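You operate a simulated robot arm through the tools that you are given. There is no shell and no other tool. Be economical: measure what you need, move in short steps, check, and stop when the job is done.

The job below is to be done with a simulated two-armed robot. You get a single attempt, and the scene is never put back.

Task
Take the dish cloth from the wall worktop surface and hang it over the handle of the freezer drawer.

Only the result counts: the job must be done as asked and must still hold three seconds after the hand-in. Knocking over, shifting, dropping, spilling or breaking anything else fails it. Flat cloth is picked up by pressing the open fingertips on it (5 to 10 N) and closing them slowly along it; thin cloth reads only 2 to 8 mm in the jaws.

Robot
Two 7-joint arms with two-finger parallel grippers on one trunk, on a base that drives. Base frame: it is fixed to the floor where the robot stands at the start and does not move with it; the origin is under the middle of the robot, x ahead of it, y to its left, z up; the surface under the hand at the start is at about z = 910. Units: mm, degrees, N and s.
The left shoulder is at the start at [-82, 119, 851], the right one opposite. With the tool pointing down near the work surface each hand reaches from about 100 to 560 mm from the robot's upright axis, wherever it stands, measured 20 degrees to its own side. Payload 3.43 kg a hand.
The TCP of each hand is the grasp point between the finger pads, 30 mm short of the fingertips. In the tool frame z runs along the fingers and y along their closing line. The gripper opens to 94 mm. The fingers are 28 mm wide and 10 mm thick; the gripper's body (50 by 96 mm) begins 55 mm behind the TCP.
Orientation is told as [roll, pitch, yaw] about the base's x, y, z axes, in that order, counted from this pose: with the fingers straight down and closing along the base's y, the tool's x points along the base's -x, its y along +y and its z along -z.

Tools
- The arms move only by the tool drive_tool. It takes "left_moves", "right_moves" or both (then of equal length, played together; a hand with none holds still); each is a list of rows, each a list of 7 numbers: the shift along the base's x, y, z in mm, then the turn, a rotation vector about the base's x, y, z in rad, then the opening, from 0 (shut) to 1 (fully open). In form: [[dx, dy, dz, wx, wy, wz, fingers], ...]. A call has 1 to 8 rows; each row shifts and turns the commanded pose from where the row before left it. Each row takes 0.2 s and may step no farther than 50 mm and 8.6 degrees from the row before; otherwise, or with a gripper value out of range, the whole call is refused. Where a pose cannot be reached the arm comes as near as it can. A force on the tool above 40 N (or 10 N above the force at the start of the call, whichever is more), or a blocked arm, ends the call early, and 0.2 s more pass. The fingers move at their own pace (about 153 mm/s each) and stop on an object; they squeeze with about 37 N. The grip force told is the motor's: it shows also when the fingers shut on nothing. Time passes only in rows, and 0.2 s behind the last, so rows that do not move let the fingers close. The reply holds the time, the measured pose of the TCP, the force on the tool along the base axes, the opening and the grip force, in the units named above and with some noise, with the torque about the TCP (base axes, N m) and any sound that the robot's microphone picked up.
- Cameras (640 x 400 px; columns grow to the right, rows downward): "scene" is now at [19.6, -33.7, 1545.7]; the picture's right is [-0.43, -0.90, 0.00], its down [-0.71, 0.34, -0.61] and it looks along [0.55, -0.26, -0.79] (base axes); focal length 267 px, centre (320, 200). "left" rides on the left gripper at [76, -14, -102] in its tool frame; the picture's right is [0.18, 0.98, 0.00], its down [-0.75, 0.14, -0.64] and it looks along [-0.63, 0.12, 0.77] (tool axes); focal length 243 px, centre (320, 200). "right" rides on the right gripper at [76, 14, -103] in its tool frame; the picture's right is [-0.18, 0.98, 0.00], its down [-0.75, -0.14, -0.64] and it looks along [-0.63, -0.12, 0.77] (tool axes); focal length 243 px, centre (320, 200). There is no depth. A picture from a camera that has moved, and an enlarged one, comes with that camera's place and axes in the base frame and with its lens. The place of the scene camera against the robot may be out by one fixed shift of up to 12 mm in any direction.
- snapshot(camera): a new picture of that camera. No time passes.
- slide_trunk(by): slides the trunk up (or, below 0, down) by that many mm; the arms and the scene camera ride with it, the base frame stays. It gives what a move gives, with no picture.
- steer(legs): drives the robot by 1 to 6 legs, each [ahead, left, turn to the left] in mm, mm and degrees, along the robot's own axes; the way and the turn of a leg run together, so that a leg with both is an arc; at most 1500 mm and 180 degrees a leg. The arms and the cameras ride along, it lands a little off, and it stops where it bumps. It gives what a move gives.
- pan_tilt(pan, tilt): turns the head with the scene camera to pan (to the left, within 143 degrees either way) and tilt (down, from -29 to 69), counted from straight ahead of the robot. It gives what a move gives.
- inspect(camera, box): a new picture of the part [left, top, right, bottom] of that camera's present view, enlarged. No time passes.
- job_done(): hands the job in; it is judged then, once.

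Go step by step. Nothing tells you exact positions but the pictures and the camera data: compare them with the known pose of the tool, close in by small moves and look again before you grip or let go. The budget is 120 turns and 88 pictures, counting those below and the enlarged ones. Unless the task says otherwise, let go and move clear before handing in, and close with one line.

The tools are called after ">>>" as a command line: name --argument value ..., lists and objects as JSON in quotes. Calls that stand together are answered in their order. drive_tool: Moves the arms, as the interface text tells. Its arguments: {"type":"object","properties":{"left_moves":{"type":"array","items":{"type":"array","items":{"type":"number"}}},"right_moves":{"type":"array","items":{"type":"array","items":{"type":"number"}}}},"required":[]} The other tools are called the same way: slide_trunk (by) slides the trunk up or down; steer (legs) drives the base; pan_tilt (pan, tilt) turns the head that bears the scene camera; snapshot (camera) takes a picture; inspect (camera, box) takes an enlarged picture of a part of a camera's view; job_done () hands the job in.

At the start:

```text
clock: 0.0
left_position: [362.7, 16.5, 1079.0]
left_orientation: [0.0, 0.0, -0.1]
left_wrist_force: [-0.7, -0.2, 0.3]
left_torque: [0.02, 0.02, 0.0]
left_gripper_width: 94.0
left_gripper_force: 0.1
right_position: [286.1, -320.4, 1057.9]
right_orientation: [0.0, 0.0, 0.0]
right_wrist_force: [-0.3, -0.2, 0.0]
right_torque: [0.01, -0.01, 0.04]
right_gripper_width: 93.9
right_gripper_force: 0.0
trunk travel left (down, up): [-275.0, 60.0]
robot x, y, heading: [-0.1, -2.2, 0.1]
head pan, tilt: [-25.5, 52.3]
```

scene: 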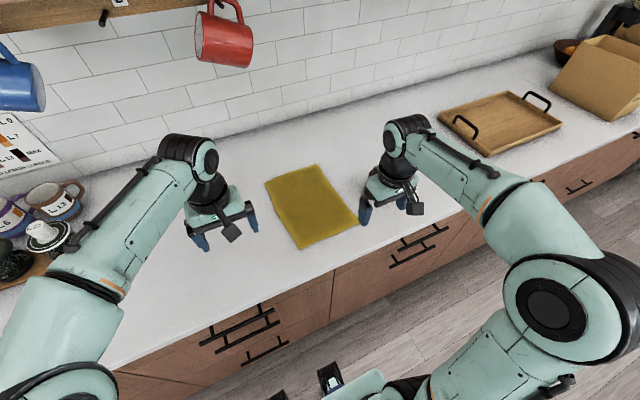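
right: 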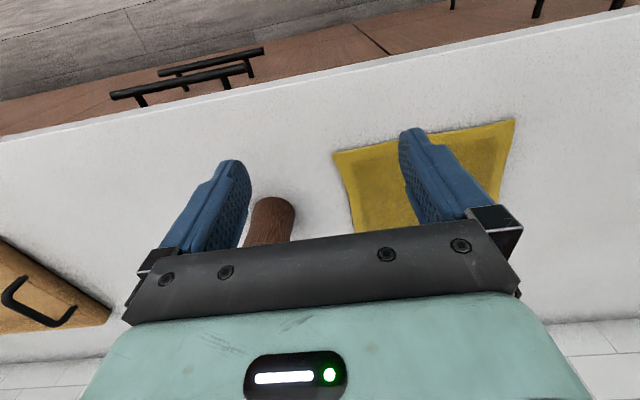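
left: 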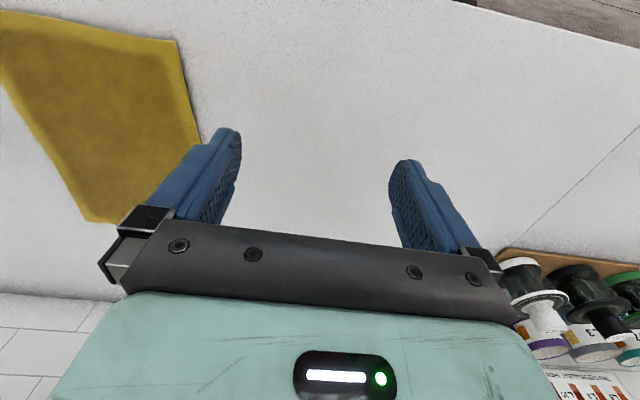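

The cloth lies on the worktop, at roughly x 335–602 and y -305 to -120. I don't see a freezer yet, so I'll look around for it.

>>> pan_tilt --pan -90 --tilt 30

>>> snapshot --camera "scene"

>>> pan_tilt --pan 85 --tilt 30

>>> snapshot --camera "scene"

```text
clock: 1.4
left_position: [363.2, 16.4, 1078.7]
left_orientation: [0.0, 0.0, 0.0]
left_wrist_force: [-1.0, -0.6, -0.5]
left_torque: [-0.01, -0.04, 0.03]
left_gripper_width: 94.1
left_gripper_force: 0.0
right_position: [286.9, -320.3, 1057.7]
right_orientation: [0.0, 0.1, -0.1]
right_wrist_force: [-0.7, 0.3, 0.2]
right_torque: [0.0, -0.01, 0.01]
right_gripper_width: 93.9
right_gripper_force: 0.1
trunk travel left (down, up): [-275.0, 60.0]
robot x, y, heading: [1.7, 0.3, 0.4]
head pan, tilt: [-90.0, 30.0]
```

```text
84 pictures are left
camera scene: at [-47.8, -92.0, 1578.3], right [-1.0, 0.0, 0.0], down [0.0, 0.5, -0.87], along [0.0, -0.87, -0.5], focal length 267 px, centre (320, 200)
```

scene: 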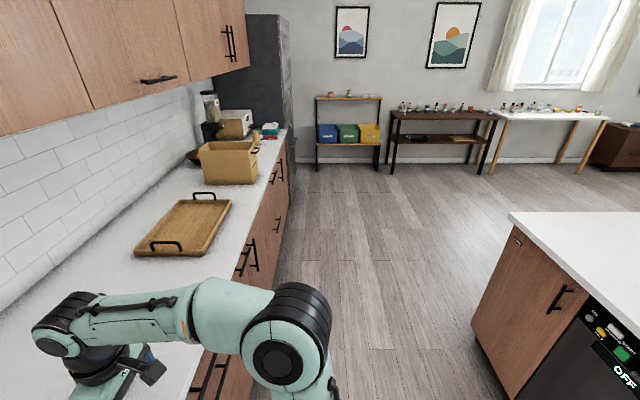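

```text
clock: 4.0
left_position: [364.3, 16.4, 1079.4]
left_orientation: [-0.1, 0.0, 0.1]
left_wrist_force: [0.6, -0.5, -0.2]
left_torque: [0.02, 0.03, 0.0]
left_gripper_width: 93.8
left_gripper_force: 0.0
right_position: [286.2, -319.6, 1057.7]
right_orientation: [0.0, 0.0, 0.0]
right_wrist_force: [0.1, -0.3, 0.0]
right_torque: [-0.03, -0.02, 0.01]
right_gripper_width: 94.1
right_gripper_force: 0.0
trunk travel left (down, up): [-275.0, 60.0]
robot x, y, heading: [-1.9, 3.3, 0.1]
head pan, tilt: [85.0, 30.0]
```

```text
83 pictures are left
camera scene: at [-40.0, 88.5, 1578.3], right [1.0, -0.09, 0.0], down [-0.04, -0.5, -0.87], along [0.08, 0.86, -0.5], focal length 267 px, centre (320, 200)
```

scene: 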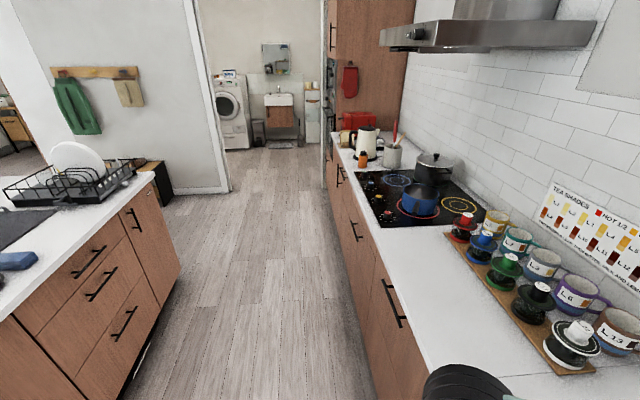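

A dark fridge stands at the far right end of the worktop. Its freezer drawer is probably the lower part, so I'll zoom in.

>>> pan_tilt --pan -80 --tilt 15

>>> inspect --camera "scene" --box '[140, 20, 380, 250]'

```text
clock: 6.5
left_position: [362.9, 15.9, 1078.5]
left_orientation: [0.0, 0.0, 0.0]
left_wrist_force: [0.2, -0.5, -1.1]
left_torque: [0.01, 0.01, 0.02]
left_gripper_width: 94.0
left_gripper_force: 0.1
right_position: [286.7, -321.3, 1058.0]
right_orientation: [0.0, 0.0, 0.1]
right_wrist_force: [0.6, -0.1, -0.5]
right_torque: [0.0, -0.01, 0.01]
right_gripper_width: 93.9
right_gripper_force: 0.1
trunk travel left (down, up): [-275.0, 60.0]
robot x, y, heading: [-1.7, 3.5, -0.2]
head pan, tilt: [-80.0, 15.0]
```

```text
1.74 times, centred on (260, 135) of scene
camera zoom: at [-31.6, -93.6, 1602.5], right [-0.98, -0.17, 0.0], down [-0.05, 0.25, -0.97], along [0.17, -0.95, -0.26], focal length 464 px, centre (424, 313)
```

zoom: 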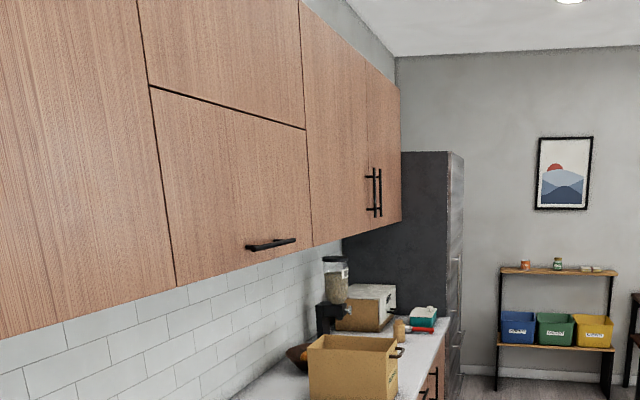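

The fridge front can only be seen edge-on from here. Before choosing a grip, I'll back off and move right to see the freezer handle.

>>> steer --legs '[[-380, 0, 0], [0, -900, 0]]'

>>> pan_tilt --pan -60 --tilt 30

>>> snapshot --camera "scene"

```text
clock: 16.8
left_position: [-7.3, -885.9, 1078.4]
left_orientation: [0.0, -0.1, 0.4]
left_wrist_force: [-0.8, 0.9, 1.0]
left_torque: [0.01, 0.02, -0.01]
left_gripper_width: 93.9
left_gripper_force: 0.1
right_position: [-81.9, -1223.2, 1057.3]
right_orientation: [0.0, -0.1, 0.6]
right_wrist_force: [-0.7, 0.5, -0.2]
right_torque: [-0.01, -0.03, -0.01]
right_gripper_width: 93.7
right_gripper_force: 0.1
trunk travel left (down, up): [-275.0, 60.0]
robot x, y, heading: [-368.7, -907.9, 0.4]
head pan, tilt: [-80.0, 15.0]
```

```text
clock: 17.6
left_position: [-8.4, -886.4, 1078.3]
left_orientation: [0.0, 0.0, 0.4]
left_wrist_force: [-0.7, 0.6, -1.0]
left_torque: [-0.02, -0.03, -0.01]
left_gripper_width: 94.2
left_gripper_force: 0.0
right_position: [-81.8, -1222.7, 1056.0]
right_orientation: [0.0, 0.0, 0.5]
right_wrist_force: [0.4, -1.2, 0.5]
right_torque: [-0.01, 0.01, 0.0]
right_gripper_width: 94.1
right_gripper_force: 0.0
trunk travel left (down, up): [-275.0, 60.0]
robot x, y, heading: [-373.1, -904.3, 0.6]
head pan, tilt: [-60.0, 30.0]
```

```text
81 pictures are left
camera scene: at [-372.8, -985.6, 1578.4], right [-0.86, -0.51, 0.0], down [-0.25, 0.43, -0.87], along [0.44, -0.75, -0.5], focal length 267 px, centre (320, 200)
```

scene: 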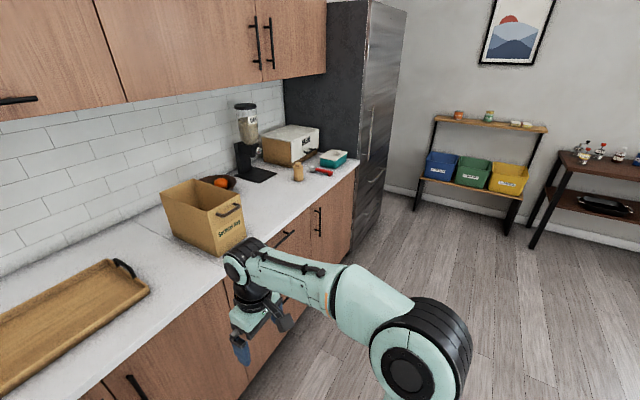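

>>> inspect --camera "scene" --box '[330, 80, 420, 260]'

```text
2.22 times, centred on (375, 170) of scene
camera zoom: at [-372.8, -985.6, 1578.4], right [-0.86, -0.51, 0.0], down [-0.25, 0.43, -0.87], along [0.44, -0.75, -0.5], focal length 594 px, centre (198, 267)
```

zoom: 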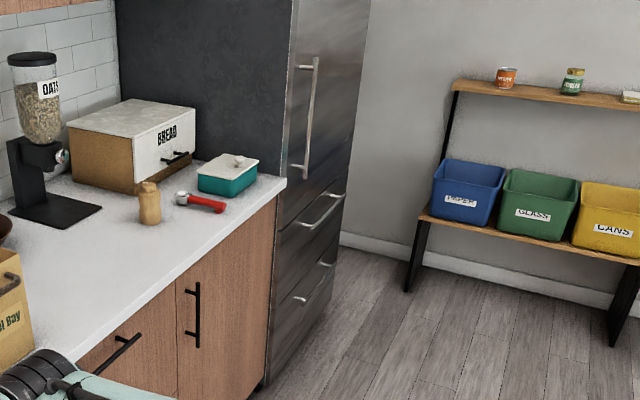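

The fridge has a door with a vertical handle and two drawers below it with horizontal bar handles. I need a frontal view to tell which drawer is the freezer.

>>> steer --legs '[[-250, -950, 0]]'

>>> pan_tilt --pan -35 --tilt 40

>>> snapshot --camera "scene"

```text
clock: 26.3
left_position: [-245.0, -1838.5, 1078.5]
left_orientation: [0.0, 0.0, 0.7]
left_wrist_force: [0.1, 0.0, -0.5]
left_torque: [0.02, 0.01, 0.01]
left_gripper_width: 93.9
left_gripper_force: 0.0
right_position: [-319.0, -2175.8, 1057.2]
right_orientation: [0.1, 0.0, 0.5]
right_wrist_force: [-0.8, 1.0, -0.3]
right_torque: [-0.03, 0.02, -0.01]
right_gripper_width: 94.2
right_gripper_force: 0.1
trunk travel left (down, up): [-275.0, 60.0]
robot x, y, heading: [-607.6, -1861.2, 0.6]
head pan, tilt: [-60.0, 30.0]
```

```text
clock: 27.2
left_position: [-246.7, -1839.7, 1078.9]
left_orientation: [0.1, -0.1, 0.6]
left_wrist_force: [-0.3, -1.1, 0.4]
left_torque: [0.02, 0.02, 0.06]
left_gripper_width: 94.0
left_gripper_force: 0.0
right_position: [-319.7, -2175.8, 1056.7]
right_orientation: [0.1, 0.0, 0.7]
right_wrist_force: [-0.5, 0.0, 0.5]
right_torque: [-0.01, -0.04, 0.0]
right_gripper_width: 94.0
right_gripper_force: 0.0
trunk travel left (down, up): [-275.0, 60.0]
robot x, y, heading: [-610.8, -1854.3, 0.8]
head pan, tilt: [-35.0, 40.0]
```

```text
79 pictures are left
camera scene: at [-587.0, -1909.1, 1563.0], right [-0.57, -0.82, 0.0], down [-0.53, 0.36, -0.77], along [0.63, -0.43, -0.64], focal length 267 px, centre (320, 200)
```

scene: 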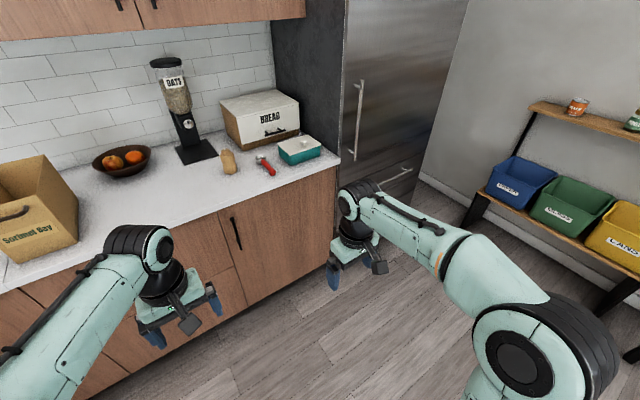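

>>> steer --legs '[[0, -850, 0]]'

>>> pan_tilt --pan -10 --tilt 45

>>> snapshot --camera "scene"

```text
clock: 35.1
left_position: [-236.5, -2695.6, 1079.8]
left_orientation: [0.1, 0.0, 0.7]
left_wrist_force: [-0.4, 0.1, 1.1]
left_torque: [-0.02, -0.02, -0.01]
left_gripper_width: 93.8
left_gripper_force: 0.0
right_position: [-309.6, -3032.3, 1057.7]
right_orientation: [0.0, 0.0, 0.7]
right_wrist_force: [0.5, 0.6, -0.3]
right_torque: [0.0, 0.01, -0.02]
right_gripper_width: 93.9
right_gripper_force: 0.1
trunk travel left (down, up): [-275.0, 60.0]
robot x, y, heading: [-598.1, -2716.1, 0.8]
head pan, tilt: [-35.0, 40.0]
```

```text
clock: 36.0
left_position: [-236.2, -2694.5, 1079.4]
left_orientation: [0.1, 0.0, 0.7]
left_wrist_force: [-0.8, 0.6, -0.2]
left_torque: [0.03, -0.02, -0.01]
left_gripper_width: 94.0
left_gripper_force: 0.0
right_position: [-309.1, -3031.8, 1056.9]
right_orientation: [0.0, 0.1, 0.7]
right_wrist_force: [0.4, -0.6, 0.0]
right_torque: [-0.01, 0.0, 0.02]
right_gripper_width: 93.9
right_gripper_force: 0.0
trunk travel left (down, up): [-275.0, 60.0]
robot x, y, heading: [-601.3, -2713.0, 0.8]
head pan, tilt: [-10.0, 45.0]
```

```text
78 pictures are left
camera scene: at [-567.4, -2730.6, 1555.7], right [-0.16, -0.99, 0.0], down [-0.7, 0.12, -0.71], along [0.7, -0.12, -0.71], focal length 267 px, centre (320, 200)
```

scene: 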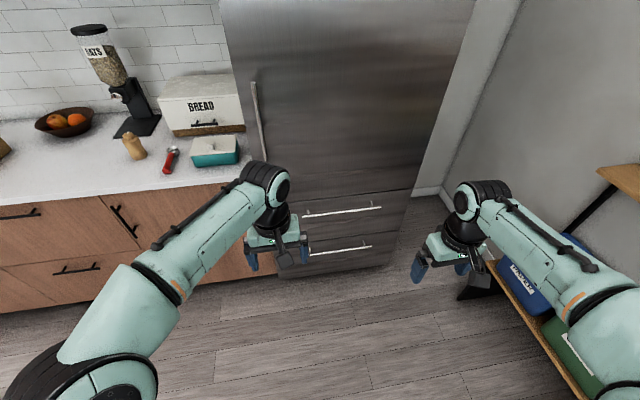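

>>> inspect --camera "scene" --box '[240, 170, 430, 290]'

>>> pan_tilt --pan -10 --tilt 10

>>> snapshot --camera "scene"

```text
3.33 times, centred on (335, 230) of scene
camera zoom: at [-567.4, -2730.6, 1555.7], right [-0.16, -0.99, 0.0], down [-0.7, 0.12, -0.71], along [0.7, -0.12, -0.71], focal length 890 px, centre (270, 100)
```

zoom: 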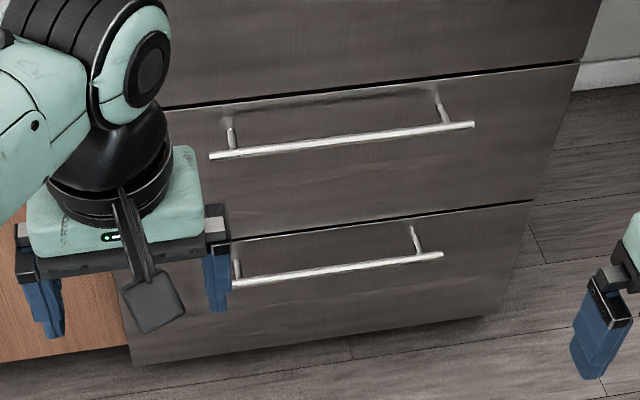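

```text
clock: 37.0
left_position: [-236.9, -2694.6, 1078.8]
left_orientation: [0.0, 0.0, 0.6]
left_wrist_force: [0.0, 0.6, 0.6]
left_torque: [-0.01, -0.01, 0.02]
left_gripper_width: 94.0
left_gripper_force: 0.1
right_position: [-309.1, -3031.9, 1056.5]
right_orientation: [0.0, 0.0, 0.7]
right_wrist_force: [0.0, -0.3, -0.9]
right_torque: [-0.01, 0.0, -0.03]
right_gripper_width: 94.0
right_gripper_force: 0.0
trunk travel left (down, up): [-275.0, 60.0]
robot x, y, heading: [-601.1, -2714.5, 0.6]
head pan, tilt: [-10.0, 10.0]
```

```text
76 pictures are left
camera scene: at [-555.8, -2732.4, 1610.6], right [-0.16, -0.99, 0.0], down [-0.17, 0.03, -0.98], along [0.97, -0.16, -0.17], focal length 267 px, centre (320, 200)
```

scene: 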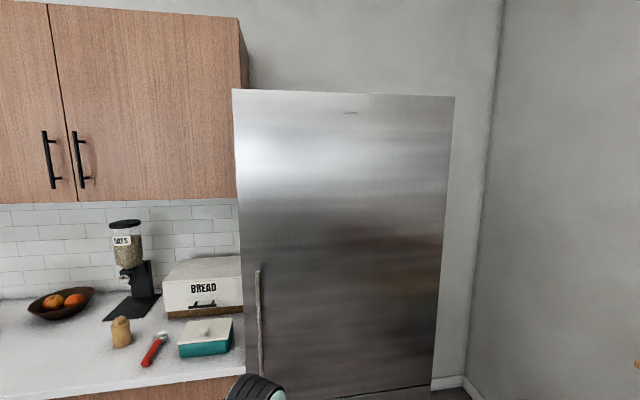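

The fridge has a door above and two drawers with horizontal bars. The upper bar is at about x 221, z 663, y -2785 to -3152, and stands about 45 mm off the front. I'll pick the cloth up by its front corners with both hands, so I'm driving back to line up with it.

>>> steer --legs '[[200, 0, -0.7], [0, 1250, 0], [0, 1250, 0]]'

>>> pan_tilt --pan 0 --tilt 50

>>> snapshot --camera "scene"

```text
clock: 59.9
left_position: [-74.8, -223.9, 1079.3]
left_orientation: [0.0, 0.0, 0.5]
left_wrist_force: [0.3, 0.7, 0.2]
left_torque: [0.02, 0.01, -0.02]
left_gripper_width: 94.1
left_gripper_force: 0.1
right_position: [-148.3, -561.3, 1056.9]
right_orientation: [-0.1, -0.1, 0.6]
right_wrist_force: [-0.3, 0.4, 0.1]
right_torque: [-0.03, 0.02, 0.0]
right_gripper_width: 94.0
right_gripper_force: 0.0
trunk travel left (down, up): [-275.0, 60.0]
robot x, y, heading: [-437.5, -245.0, 0.6]
head pan, tilt: [-10.0, 10.0]
```

```text
clock: 61.0
left_position: [-75.4, -223.2, 1078.7]
left_orientation: [0.0, 0.1, 0.6]
left_wrist_force: [0.2, -0.6, 0.7]
left_torque: [-0.05, -0.02, -0.01]
left_gripper_width: 94.2
left_gripper_force: 0.0
right_position: [-147.6, -561.1, 1057.8]
right_orientation: [-0.1, 0.0, 0.6]
right_wrist_force: [0.6, 0.1, 0.6]
right_torque: [0.02, -0.01, 0.01]
right_gripper_width: 94.1
right_gripper_force: 0.1
trunk travel left (down, up): [-275.0, 60.0]
robot x, y, heading: [-437.1, -247.6, 0.5]
head pan, tilt: [0.0, 50.0]
```

```text
75 pictures are left
camera scene: at [-408.7, -245.9, 1548.9], right [0.01, -1.0, 0.0], down [-0.77, -0.01, -0.64], along [0.64, 0.01, -0.77], focal length 267 px, centre (320, 200)
```

scene: 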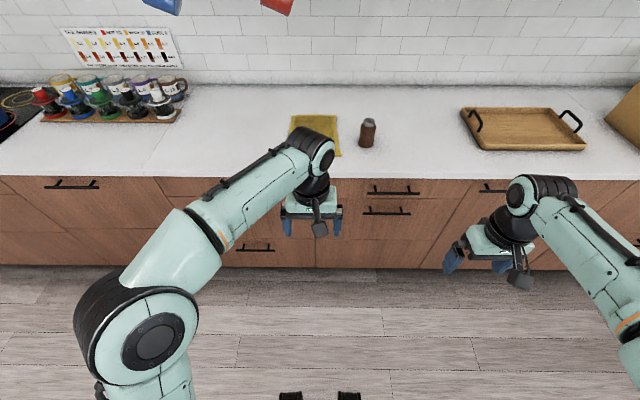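

A brown shaker stands next to the cloth at about (383, -402), so I'll stay clear of it. Now driving forward to the worktop.

>>> steer --legs '[[420, 32, -0.5]]'

>>> snapshot --camera "scene"

>>> snapshot --camera "left"

```text
clock: 63.6
left_position: [347.0, -191.8, 1078.7]
left_orientation: [0.0, -0.1, 0.3]
left_wrist_force: [0.3, -0.7, 0.3]
left_torque: [0.03, 0.02, 0.0]
left_gripper_width: 93.8
left_gripper_force: 0.0
right_position: [273.1, -528.4, 1057.0]
right_orientation: [0.0, 0.0, 0.2]
right_wrist_force: [0.4, -0.3, -0.7]
right_torque: [0.02, -0.01, 0.02]
right_gripper_width: 93.9
right_gripper_force: 0.0
trunk travel left (down, up): [-275.0, 60.0]
robot x, y, heading: [-15.8, -211.9, 0.3]
head pan, tilt: [0.0, 50.0]
```

```text
74 pictures are left
camera scene: at [13.5, -210.8, 1548.8], right [0.0, -1.0, 0.0], down [-0.77, 0.0, -0.64], along [0.64, 0.0, -0.77], focal length 267 px, centre (320, 200)
```

scene: 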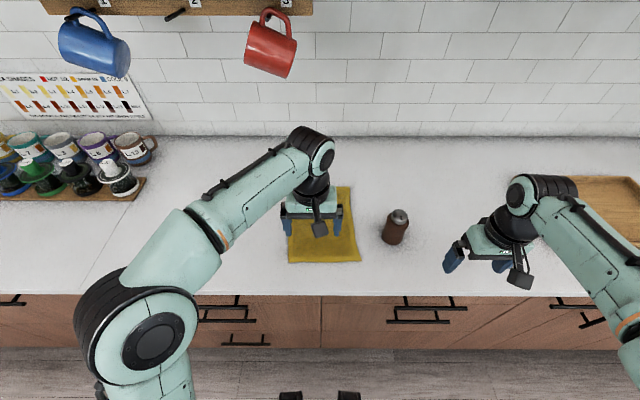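

```text
73 pictures are left
camera left: at [271.7, -205.5, 1182.1], right [-0.19, 0.98, 0.0], down [0.75, 0.14, 0.64], along [0.63, 0.12, -0.77], focal length 243 px, centre (320, 200)
```

left: 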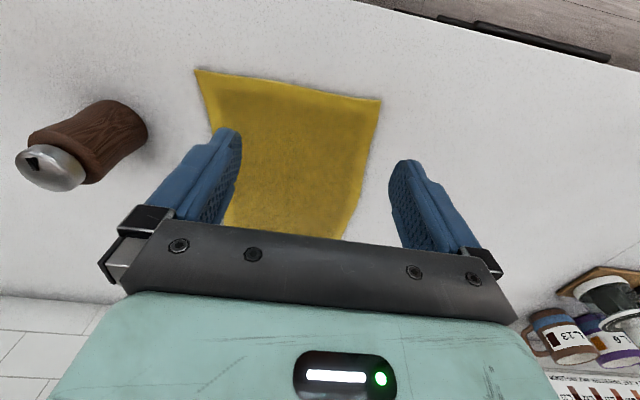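

By the wrist camera, the cloth's front corners are at about (343, -126) and (351, -317). I'll bring both hands above those corners, passing high over the shaker.

>>> drive_tool --left_moves '[[2, 7, 0, 0, 0, 0, 0.6], [2, 7, 0, 0, 0, 0, 0.4], [2, 7, 0, 0, 0, 0, 0.35], [2, 7, 0, 0, 0, 0, 0.35], [0, 7, 0, 0, 0, 0, 0.35], [0, 7, 0, 0, 0, 0, 0.35], [0, 0, -30, 0, 0, 0, 0.35]]' --right_moves '[[10, 5, 20, 0, 0, 0, 0.6], [15, 40, 0, 0, 0, 0, 0.4], [15, 40, 0, 0, 0, 0, 0.35], [15, 40, 0, 0, 0, 0, 0.35], [15, 40, 0, 0, 0, 0, 0.35], [15, 40, 0, 0, 0, 0, 0.35], [4, 35, -30, 0, 0, 0, 0.35]]'

>>> snapshot --camera "scene"

>>> snapshot --camera "right"

```text
clock: 65.2
left_position: [355.1, -147.7, 1049.4]
left_orientation: [0.0, 0.0, 0.2]
left_wrist_force: [-0.4, 0.1, 0.3]
left_torque: [0.01, 0.01, 0.01]
left_gripper_width: 33.0
left_gripper_force: 0.0
right_position: [361.1, -287.0, 1046.0]
right_orientation: [0.0, 0.0, 0.2]
right_wrist_force: [0.3, 0.3, 0.0]
right_torque: [0.0, 0.0, -0.02]
right_gripper_width: 32.9
right_gripper_force: 0.1
trunk travel left (down, up): [-275.0, 60.0]
robot x, y, heading: [-12.4, -208.9, 0.4]
head pan, tilt: [0.0, 50.0]
```

```text
72 pictures are left
camera scene: at [13.7, -210.2, 1548.8], right [0.0, -1.0, 0.0], down [-0.77, 0.0, -0.64], along [0.64, 0.0, -0.77], focal length 267 px, centre (320, 200)
```

scene: 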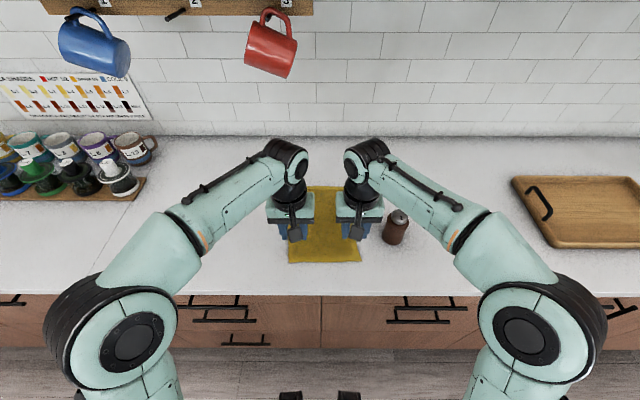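

```text
71 pictures are left
camera right: at [285.0, -273.7, 1148.7], right [0.18, 0.98, 0.0], down [0.75, -0.14, 0.64], along [0.63, -0.12, -0.77], focal length 243 px, centre (320, 200)
```

right: 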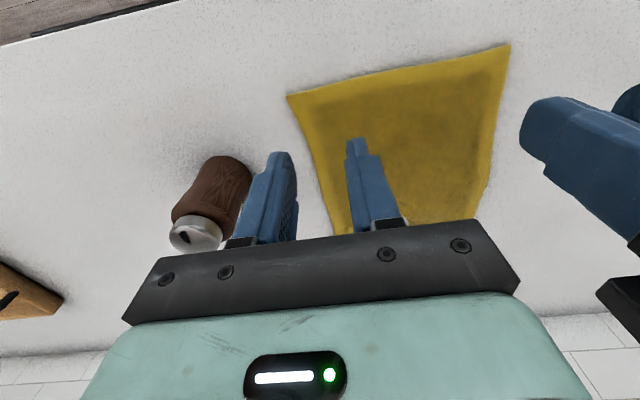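

Both hands are over the corners, with the shaker about 50 mm clear. Now descending to just above the cloth.

>>> drive_tool --left_moves '[[0, 0, -35, 0, 0, 0, 0.35], [0, 0, -35, 0, 0, 0, 0.35], [0, 0, -21, 0, 0, 0, 0.35], [0, 0, -12, 0, 0, 0, 0.35]]' --right_moves '[[0, 0, -35, 0, 0, 0, 0.35], [0, 0, -35, 0, 0, 0, 0.35], [0, 0, -18, 0, 0, 0, 0.35], [0, 0, -12, 0, 0, 0, 0.35]]'

>>> snapshot --camera "right"

>>> snapshot --camera "left"

```text
clock: 66.2
left_position: [357.3, -148.6, 947.1]
left_orientation: [0.0, 0.1, 0.2]
left_wrist_force: [0.5, -0.3, 0.1]
left_torque: [-0.01, 0.02, -0.02]
left_gripper_width: 32.6
left_gripper_force: 0.1
right_position: [360.7, -288.1, 946.5]
right_orientation: [0.0, 0.0, 0.2]
right_wrist_force: [-0.5, 0.4, -0.5]
right_torque: [0.01, -0.01, -0.03]
right_gripper_width: 32.8
right_gripper_force: 0.0
trunk travel left (down, up): [-275.0, 60.0]
robot x, y, heading: [-19.4, -211.9, 0.4]
head pan, tilt: [0.0, 50.0]
```

```text
70 pictures are left
camera right: at [283.8, -274.6, 1049.3], right [0.18, 0.98, 0.0], down [0.75, -0.14, 0.64], along [0.63, -0.12, -0.77], focal length 243 px, centre (320, 200)
```

right: 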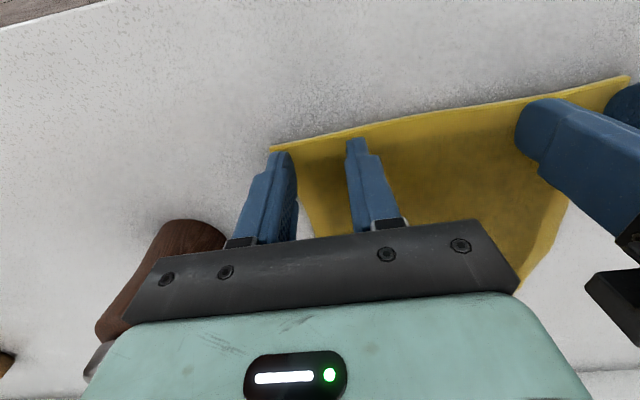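

```text
69 pictures are left
camera left: at [280.2, -163.1, 1050.5], right [-0.19, 0.98, 0.0], down [0.75, 0.14, 0.64], along [0.63, 0.12, -0.77], focal length 243 px, centre (320, 200)
```

left: 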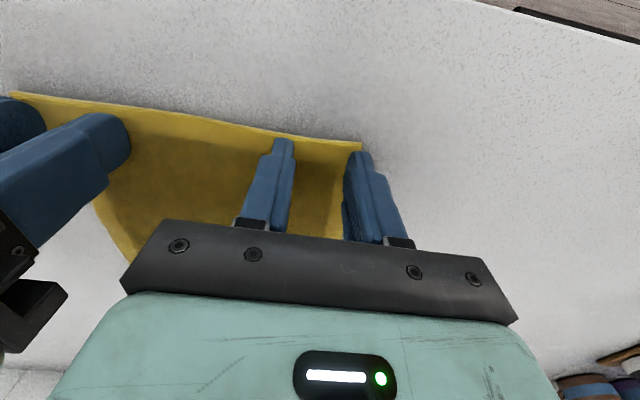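

The tips are about 7 mm above the cloth. I'll shift each hand 5 mm inward and lower gently until they touch.

>>> drive_tool --left_moves '[[0, -5, -4, 0, 0, 0, 0.35], [0, 0, -2, 0, 0, 0, 0.35], [0, 0, -1, 0, 0, 0, 0.35]]' --right_moves '[[0, 5, -4, 0, 0, 0, 0.35], [0, 0, -1, 0, 0, 0, 0.35], [0, 0, -1, 0, 0, 0, 0.35]]'

```text
clock: 67.0
left_position: [355.5, -153.5, 942.6]
left_orientation: [-0.1, -0.5, 0.3]
left_wrist_force: [-0.3, 4.4, 29.1]
left_torque: [0.22, -0.11, -0.02]
left_gripper_width: 33.0
left_gripper_force: 0.1
right_position: [359.9, -283.0, 943.8]
right_orientation: [0.0, -0.2, 0.3]
right_wrist_force: [0.7, -1.9, 10.5]
right_torque: [-0.05, -0.01, 0.01]
right_gripper_width: 32.4
right_gripper_force: 0.1
trunk travel left (down, up): [-275.0, 60.0]
robot x, y, heading: [-18.6, -206.6, 0.6]
head pan, tilt: [0.0, 50.0]
```

>>> drive_tool --left_moves '[[0, 0, 0, 0, 0, 0, 0.35], [0, 0, 1.8, 0, 0, 0, 0.35]]' --right_moves '[[0, 0, 0.2, 0, 0, 0, 0.35], [0, 0, 0, 0, 0, 0, 0.35]]'

```text
clock: 67.6
left_position: [355.5, -154.1, 942.2]
left_orientation: [0.1, -0.2, 0.3]
left_wrist_force: [5.6, 3.6, 27.7]
left_torque: [0.15, -0.23, 0.03]
left_gripper_width: 32.6
left_gripper_force: 0.0
right_position: [359.9, -283.2, 942.1]
right_orientation: [0.0, -0.1, 0.1]
right_wrist_force: [0.1, -3.5, 15.8]
right_torque: [-0.02, -0.04, -0.02]
right_gripper_width: 32.7
right_gripper_force: 0.1
trunk travel left (down, up): [-275.0, 60.0]
robot x, y, heading: [-16.5, -208.6, 0.1]
head pan, tilt: [0.0, 50.0]
```

>>> drive_tool --left_moves '[[0, 0, 1.8, 0, 0, 0, 0.35], [0, 0, 0, 0, 0, 0, 0.35]]' --right_moves '[[0, 0, 0.8, 0, 0, 0, 0.35], [0, 0, 0, 0, 0, 0, 0.35]]'

```text
clock: 68.2
left_position: [353.3, -154.0, 942.2]
left_orientation: [0.0, 0.0, 0.3]
left_wrist_force: [4.3, 1.6, 17.9]
left_torque: [0.09, -0.2, 0.0]
left_gripper_width: 32.8
left_gripper_force: 0.1
right_position: [361.2, -282.3, 942.9]
right_orientation: [0.1, -0.1, 0.3]
right_wrist_force: [-0.8, -2.4, 16.1]
right_torque: [-0.04, 0.01, 0.0]
right_gripper_width: 32.5
right_gripper_force: 0.2
trunk travel left (down, up): [-275.0, 60.0]
robot x, y, heading: [-18.0, -206.1, 0.1]
head pan, tilt: [0.0, 50.0]
```

>>> drive_tool --left_moves '[[0, 0, 1.5, 0, 0, 0, 0.35], [0, 0, 0, 0, 0, 0, 0.35]]' --right_moves '[[0, 0, 1.3, 0, 0, 0, 0.35], [0, 0, 0, 0, 0, 0, 0.35]]'

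```text
clock: 68.8
left_position: [354.1, -154.9, 943.3]
left_orientation: [-0.1, 0.2, 0.2]
left_wrist_force: [0.2, -1.0, 5.5]
left_torque: [-0.04, 0.0, 0.02]
left_gripper_width: 32.9
left_gripper_force: 0.1
right_position: [359.0, -282.9, 944.2]
right_orientation: [0.0, 0.0, 0.3]
right_wrist_force: [1.1, -1.5, 9.6]
right_torque: [0.0, -0.05, 0.02]
right_gripper_width: 32.9
right_gripper_force: 0.1
trunk travel left (down, up): [-275.0, 60.0]
robot x, y, heading: [-15.4, -209.2, 0.1]
head pan, tilt: [0.0, 50.0]
```

Contact force is in range at 5.5 N left and 9.6 N right, so I'm closing slowly.

>>> drive_tool --left_moves '[[0, 0, -0.2, 0, 0, 0, 0.3], [0, 0, 0, 0, 0, 0, 0.25], [0, 0, 0, 0, 0, 0, 0.2], [0, 0, 0, 0, 0, 0, 0.15], [0, 0, 0, 0, 0, 0, 0.1], [0, 0, 0, 0, 0, 0, 0.05], [0, 0, 0, 0, 0, 0, 0], [0, 0, 0, 0, 0, 0, 0]]' --right_moves '[[0, 0, 0, 0, 0, 0, 0.3], [0, 0, 0, 0, 0, 0, 0.25], [0, 0, 0, 0, 0, 0, 0.2], [0, 0, 0, 0, 0, 0, 0.15], [0, 0, 0, 0, 0, 0, 0.1], [0, 0, 0, 0, 0, 0, 0.05], [0, 0, 0, 0, 0, 0, 0], [0, 0, 0, 0, 0, 0, 0]]'

>>> snapshot --camera "right"

>>> snapshot --camera "left"

```text
clock: 70.6
left_position: [355.8, -153.9, 943.1]
left_orientation: [0.0, -0.1, 0.2]
left_wrist_force: [-0.1, 0.8, 4.3]
left_torque: [0.02, 0.0, 0.02]
left_gripper_width: 0.0
left_gripper_force: 32.9
right_position: [360.0, -282.4, 943.0]
right_orientation: [0.0, 0.0, 0.2]
right_wrist_force: [-1.6, 0.3, 4.9]
right_torque: [-0.01, -0.02, 0.03]
right_gripper_width: 3.6
right_gripper_force: 37.3
trunk travel left (down, up): [-275.0, 60.0]
robot x, y, heading: [-12.1, -212.6, 0.1]
head pan, tilt: [0.0, 50.0]
```

```text
68 pictures are left
camera right: at [283.5, -269.1, 1045.9], right [0.18, 0.98, 0.0], down [0.75, -0.14, 0.64], along [0.63, -0.12, -0.77], focal length 243 px, centre (320, 200)
```

right: 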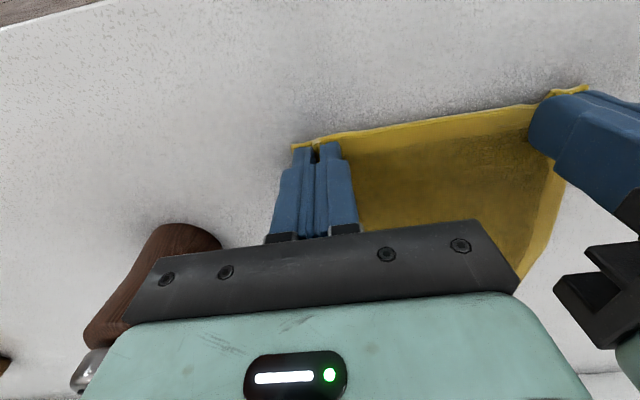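

```text
67 pictures are left
camera left: at [279.5, -168.3, 1047.4], right [-0.19, 0.98, 0.0], down [0.75, 0.14, 0.64], along [0.63, 0.12, -0.77], focal length 243 px, centre (320, 200)
```

left: 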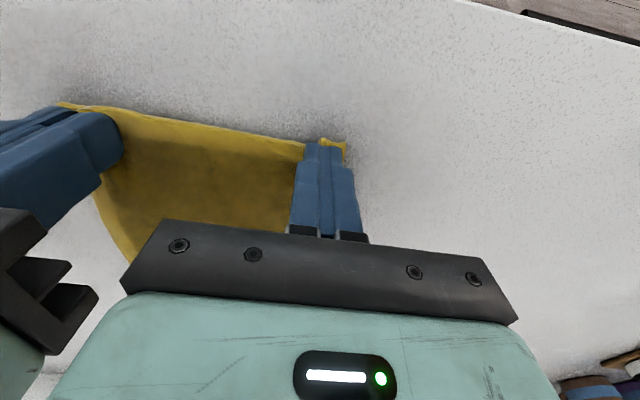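

The right hand has the cloth at 3.6 mm, but the left closed on nothing. Its corner has moved in to y ≈ -140, so I'll retry the left a bit further in and press a little harder.

>>> drive_tool --left_moves '[[0, 0, 6, 0, 0, 0, 0], [4, -5, 0, 0, 0, 0, 0.2], [0, -6, 0, 0, 0, 0, 0.35], [0, 0, -3, 0, 0, 0, 0.35], [0, 0, -2.5, 0, 0, 0, 0.35], [0, 0, -0.8, 0, 0, 0, 0.35], [0, 0, 0, 0, 0, 0, 0.35]]'

>>> snapshot --camera "left"

```text
clock: 72.2
left_position: [357.9, -165.4, 943.9]
left_orientation: [0.0, 0.0, 0.2]
left_wrist_force: [0.6, -0.7, 2.3]
left_torque: [-0.02, 0.03, -0.02]
left_gripper_width: 33.0
left_gripper_force: 0.1
right_position: [359.8, -282.7, 944.3]
right_orientation: [0.0, 0.1, 0.1]
right_wrist_force: [-1.0, -0.5, 5.1]
right_torque: [-0.03, 0.01, -0.02]
right_gripper_width: 3.7
right_gripper_force: 37.3
trunk travel left (down, up): [-275.0, 60.0]
robot x, y, heading: [-15.1, -209.7, 0.0]
head pan, tilt: [0.0, 50.0]
```

```text
66 pictures are left
camera left: at [282.9, -180.0, 1047.6], right [-0.19, 0.98, 0.0], down [0.75, 0.14, 0.64], along [0.63, 0.12, -0.77], focal length 243 px, centre (320, 200)
```

left: 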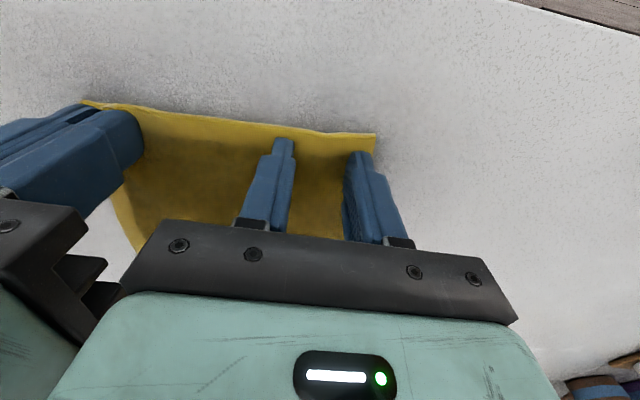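

Cloth shows on both sides of the open fingers. I'll press a bit more, then close.

>>> drive_tool --left_moves '[[0, 0, -1.0, 0, 0, 0, 0.35], [0, 0, 0, 0, 0, 0, 0.35]]'

```text
clock: 72.8
left_position: [359.3, -166.0, 942.9]
left_orientation: [0.1, -0.1, 0.2]
left_wrist_force: [-0.7, -1.1, 5.7]
left_torque: [-0.03, 0.02, -0.01]
left_gripper_width: 32.8
left_gripper_force: 0.1
right_position: [360.0, -282.9, 943.1]
right_orientation: [-0.1, 0.1, 0.2]
right_wrist_force: [-0.6, -0.1, 4.1]
right_torque: [-0.07, 0.02, -0.01]
right_gripper_width: 3.3
right_gripper_force: 36.9
trunk travel left (down, up): [-275.0, 60.0]
robot x, y, heading: [-15.9, -211.8, 0.4]
head pan, tilt: [0.0, 50.0]
```

>>> drive_tool --left_moves '[[0, 0, -0.6, 0, 0, 0, 0.3], [0, 0, 0, 0, 0, 0, 0.25], [0, 0, 0, 0, 0, 0, 0.2], [0, 0, 0, 0, 0, 0, 0.15], [0, 0, 0, 0, 0, 0, 0.1], [0, 0, 0, 0, 0, 0, 0.05], [0, 0, 0, 0, 0, 0, 0], [0, 0, 0, 0, 0, 0, 0]]'

>>> snapshot --camera "left"

```text
clock: 74.6
left_position: [357.8, -166.7, 942.3]
left_orientation: [-0.2, -0.2, 0.2]
left_wrist_force: [0.7, -2.5, 16.5]
left_torque: [-0.06, -0.08, 0.01]
left_gripper_width: 3.7
left_gripper_force: 37.4
right_position: [358.9, -283.2, 943.9]
right_orientation: [0.0, 0.0, 0.2]
right_wrist_force: [0.6, 2.9, 3.9]
right_torque: [0.08, 0.01, 0.0]
right_gripper_width: 3.5
right_gripper_force: 36.5
trunk travel left (down, up): [-275.0, 60.0]
robot x, y, heading: [-19.1, -205.6, 0.5]
head pan, tilt: [0.0, 50.0]
```

```text
65 pictures are left
camera left: at [282.8, -179.5, 1046.2], right [-0.19, 0.98, 0.0], down [0.75, 0.14, 0.64], along [0.63, 0.12, -0.77], focal length 243 px, centre (320, 200)
```

left: 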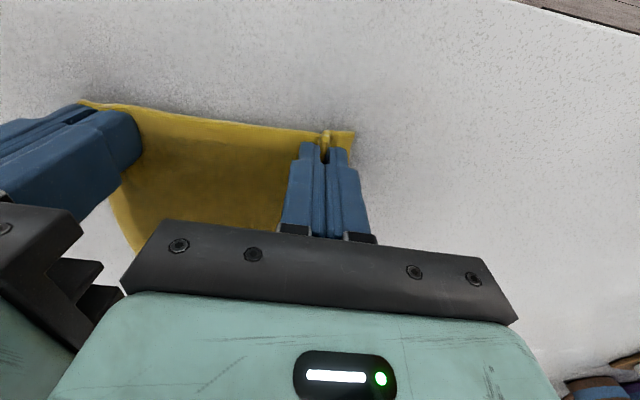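

Both corners are gripped at about 3.6 mm. Now lifting both hands together.

>>> drive_tool --left_moves '[[0, 0, 15, 0, 0, 0, 0], [0, 0, 25, 0, 0, 0, 0], [0, 0, 25, 0, 0, 0, 0], [0, 0, 25, 0, 0, 0, 0], [0, 0, 25, 0, 0, 0, 0], [0, 0, 25, 0, 0, 0, 0], [0, 0, 25, 0, 0, 0, 0], [0, 0, 25, 0, 0, 0, 0]]' --right_moves '[[0, 0, 15, 0, 0, 0, 0], [0, 0, 25, 0, 0, 0, 0], [0, 0, 25, 0, 0, 0, 0], [0, 0, 25, 0, 0, 0, 0], [0, 0, 25, 0, 0, 0, 0], [0, 0, 25, 0, 0, 0, 0], [0, 0, 25, 0, 0, 0, 0], [0, 0, 25, 0, 0, 0, 0]]'

>>> snapshot --camera "scene"

>>> snapshot --camera "right"

```text
clock: 76.4
left_position: [358.3, -165.4, 1132.1]
left_orientation: [-0.1, 0.0, 0.2]
left_wrist_force: [0.3, -2.0, -0.3]
left_torque: [-0.03, -0.03, -0.04]
left_gripper_width: 3.8
left_gripper_force: 37.6
right_position: [359.3, -282.7, 1134.9]
right_orientation: [0.0, 0.1, 0.3]
right_wrist_force: [0.3, 1.4, 0.4]
right_torque: [0.0, 0.01, 0.03]
right_gripper_width: 3.5
right_gripper_force: 36.9
trunk travel left (down, up): [-275.0, 60.0]
robot x, y, heading: [-16.3, -204.4, 0.0]
head pan, tilt: [0.0, 50.0]
```

```text
64 pictures are left
camera scene: at [13.0, -210.7, 1548.8], right [0.0, -1.0, 0.0], down [-0.77, 0.0, -0.64], along [0.64, 0.0, -0.77], focal length 267 px, centre (320, 200)
```

scene: 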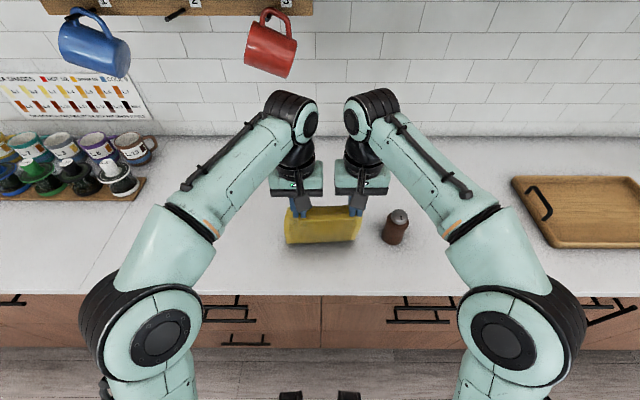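

```text
63 pictures are left
camera right: at [283.8, -268.4, 1237.2], right [0.18, 0.98, 0.0], down [0.75, -0.14, 0.64], along [0.63, -0.12, -0.77], focal length 243 px, centre (320, 200)
```

right: 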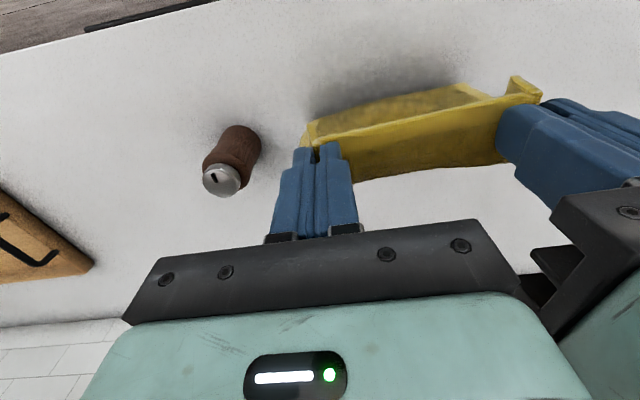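

The cloth is held by both corners and hangs well. I'll raise it fully clear of the worktop, then back away.

>>> slide_trunk --by 58

>>> drive_tool --left_moves '[[0, 0, 20, 0, 0, 0, 0], [0, 0, 20, 0, 0, 0, 0], [0, 0, 20, 0, 0, 0, 0]]' --right_moves '[[0, 0, 20, 0, 0, 0, 0], [0, 0, 20, 0, 0, 0, 0], [0, 0, 20, 0, 0, 0, 0]]'

>>> snapshot --camera "scene"

```text
clock: 77.4
left_position: [358.8, -165.9, 1191.5]
left_orientation: [0.0, 0.0, 0.2]
left_wrist_force: [0.9, -3.4, -0.4]
left_torque: [-0.12, 0.02, -0.03]
left_gripper_width: 3.9
left_gripper_force: 36.9
right_position: [360.2, -283.0, 1191.1]
right_orientation: [0.0, 0.0, 0.1]
right_wrist_force: [-1.0, 3.3, -0.8]
right_torque: [0.09, -0.03, -0.01]
right_gripper_width: 3.7
right_gripper_force: 36.8
trunk travel left (down, up): [-333.0, 2.0]
robot x, y, heading: [-18.6, -209.8, -0.1]
head pan, tilt: [0.0, 50.0]
```

```text
clock: 78.2
left_position: [358.8, -165.9, 1249.6]
left_orientation: [0.0, 0.0, 0.2]
left_wrist_force: [-0.4, -2.6, -0.5]
left_torque: [-0.06, 0.01, 0.01]
left_gripper_width: 4.0
left_gripper_force: 37.3
right_position: [360.4, -284.3, 1250.5]
right_orientation: [0.0, -0.1, 0.2]
right_wrist_force: [-0.3, 2.4, -0.5]
right_torque: [0.05, 0.05, -0.04]
right_gripper_width: 3.9
right_gripper_force: 37.3
trunk travel left (down, up): [-333.0, 2.0]
robot x, y, heading: [-11.2, -210.6, 0.2]
head pan, tilt: [0.0, 50.0]
```

```text
62 pictures are left
camera scene: at [12.5, -210.7, 1610.3], right [0.0, -1.0, 0.0], down [-0.77, 0.0, -0.64], along [0.64, 0.0, -0.77], focal length 267 px, centre (320, 200)
```

scene: 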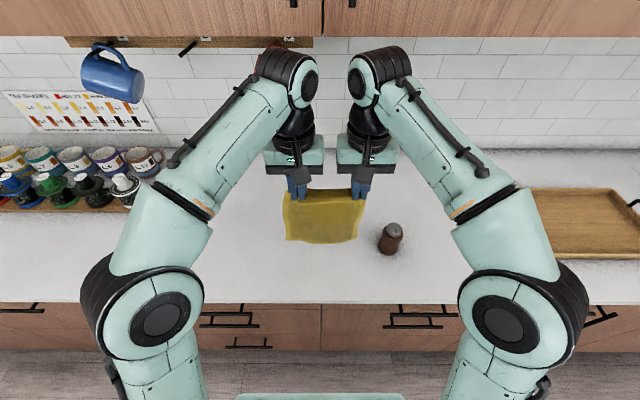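

The cloth hangs clear, so I'm backing off and driving to the fridge.

>>> steer --legs '[[-450, 0, 0], [0, -1380, 0], [0, -1376, 0]]'

>>> pan_tilt --pan 0 --tilt 45

>>> snapshot --camera "scene"

```text
clock: 104.8
left_position: [-118.8, -2939.1, 1248.5]
left_orientation: [-0.1, 0.0, -0.2]
left_wrist_force: [0.6, -2.4, -0.8]
left_torque: [-0.05, -0.01, -0.02]
left_gripper_width: 3.7
left_gripper_force: 37.5
right_position: [-118.2, -3057.7, 1250.0]
right_orientation: [0.0, -0.1, -0.2]
right_wrist_force: [-0.7, 2.5, -1.3]
right_torque: [0.05, 0.01, 0.02]
right_gripper_width: 3.7
right_gripper_force: 36.8
trunk travel left (down, up): [-333.0, 2.0]
robot x, y, heading: [-493.4, -2980.7, -0.3]
head pan, tilt: [0.0, 50.0]
```

```text
clock: 105.4
left_position: [-118.6, -2940.7, 1248.7]
left_orientation: [0.1, 0.0, -0.2]
left_wrist_force: [0.3, -1.9, -0.2]
left_torque: [-0.06, -0.02, -0.03]
left_gripper_width: 3.8
left_gripper_force: 37.3
right_position: [-118.5, -3058.1, 1250.5]
right_orientation: [0.0, 0.0, -0.2]
right_wrist_force: [0.4, 1.2, 0.0]
right_torque: [0.06, 0.04, 0.0]
right_gripper_width: 3.7
right_gripper_force: 37.4
trunk travel left (down, up): [-333.0, 2.0]
robot x, y, heading: [-494.6, -2980.3, -0.3]
head pan, tilt: [0.0, 45.0]
```

```text
61 pictures are left
camera scene: at [-460.2, -2982.3, 1617.2], right [0.0, -1.0, 0.0], down [-0.71, 0.0, -0.71], along [0.71, 0.0, -0.71], focal length 267 px, centre (320, 200)
```

scene: 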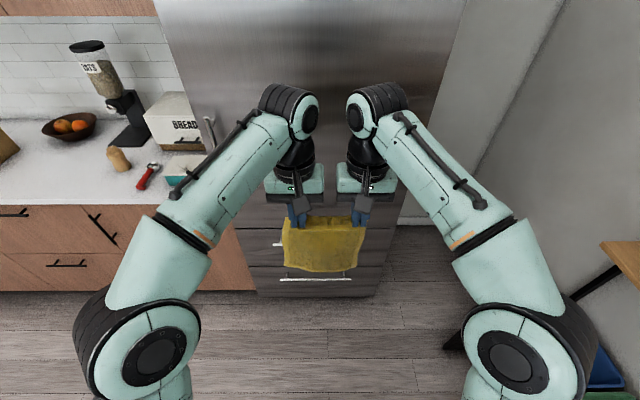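

Handle is straight ahead. While still clear of the fridge, I'll lower the trunk and tilt the fingers forward 45° so the gripper bodies stay off the door.

>>> slide_trunk --by -230

>>> drive_tool --left_moves '[[0, 0, 0, 0, -0.13, 0, 0], [0, 0, 0, 0, -0.13, 0, 0], [0, 0, 0, 0, -0.13, 0, 0], [0, 0, 0, 0, -0.13, 0, 0], [0, 0, 0, 0, -0.13, 0, 0], [0, 0, 0, 0, -0.13, 0, 0]]' --right_moves '[[0, 0, 0, 0, -0.13, 0, 0], [0, 0, 0, 0, -0.13, 0, 0], [0, 0, 0, 0, -0.13, 0, 0], [0, 0, 0, 0, -0.13, 0, 0], [0, 0, 0, 0, -0.13, 0, 0], [0, 0, 0, 0, -0.13, 0, 0]]'

>>> snapshot --camera "scene"

>>> snapshot --camera "left"

```text
clock: 107.8
left_position: [-117.3, -2939.6, 1020.4]
left_orientation: [0.0, 0.0, -0.2]
left_wrist_force: [-0.3, -3.6, -0.4]
left_torque: [-0.04, -0.02, -0.01]
left_gripper_width: 3.7
left_gripper_force: 36.9
right_position: [-118.6, -3057.6, 1020.9]
right_orientation: [-0.1, 0.0, -0.2]
right_wrist_force: [-0.5, 2.6, -0.7]
right_torque: [0.06, -0.01, -0.01]
right_gripper_width: 3.5
right_gripper_force: 36.8
trunk travel left (down, up): [-103.0, 232.0]
robot x, y, heading: [-490.5, -2979.2, -0.4]
head pan, tilt: [0.0, 45.0]
```

```text
clock: 109.2
left_position: [-118.4, -2941.6, 1020.1]
left_orientation: [0.1, -44.9, -0.2]
left_wrist_force: [0.5, -2.0, 0.3]
left_torque: [-0.06, 0.0, -0.04]
left_gripper_width: 3.8
left_gripper_force: 37.1
right_position: [-117.3, -3057.0, 1020.4]
right_orientation: [0.3, -44.8, -0.3]
right_wrist_force: [-0.7, 2.2, -0.2]
right_torque: [0.02, 0.05, 0.06]
right_gripper_width: 3.6
right_gripper_force: 36.9
trunk travel left (down, up): [-103.0, 232.0]
robot x, y, heading: [-490.8, -2981.6, -0.4]
head pan, tilt: [0.0, 45.0]
```

```text
60 pictures are left
camera scene: at [-440.0, -2982.4, 1381.1], right [0.0, -1.0, 0.0], down [-0.71, 0.0, -0.71], along [0.71, 0.0, -0.71], focal length 267 px, centre (320, 200)
```

scene: 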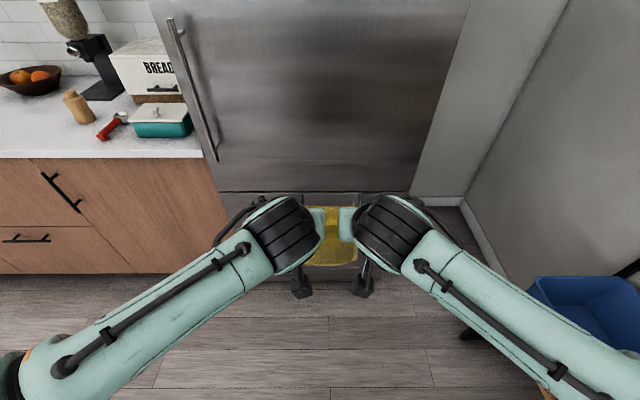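

```text
59 pictures are left
camera left: at [-244.2, -2954.2, 1040.1], right [-0.13, 0.98, -0.13], down [0.08, 0.14, 0.99], along [0.99, 0.11, -0.1], focal length 243 px, centre (320, 200)
```

left: 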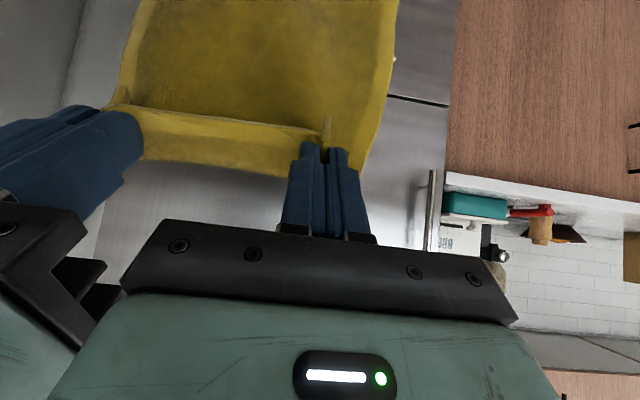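

>>> inspect --camera "left" --box '[360, 0, 480, 120]'

>>> snapshot --camera "right"

```text
3.33 times, centred on (420, 60) of left
camera zoom: at [-244.2, -2954.2, 1040.1], right [-0.13, 0.98, -0.13], down [0.08, 0.14, 0.99], along [0.99, 0.11, -0.1], focal length 809 px, centre (-13, 667)
```

zoom: 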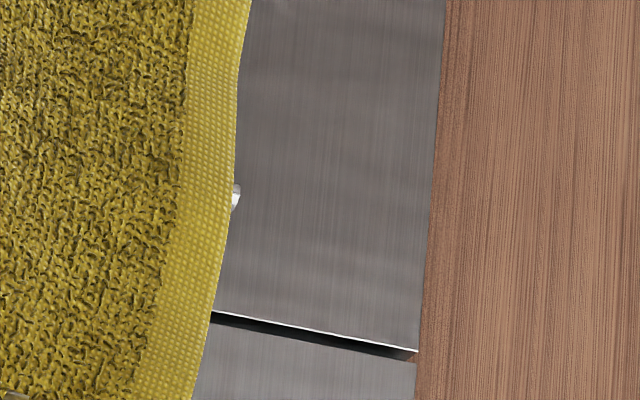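

```text
57 pictures are left
camera right: at [-244.5, -3043.2, 1039.9], right [0.13, 0.98, 0.13], down [0.08, -0.14, 0.99], along [0.99, -0.12, -0.1], focal length 243 px, centre (320, 200)
```

right: 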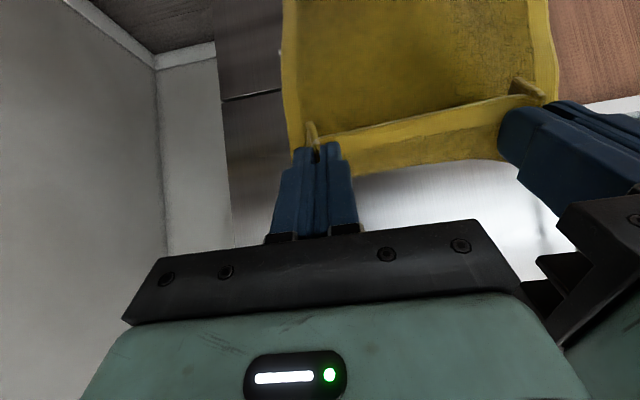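

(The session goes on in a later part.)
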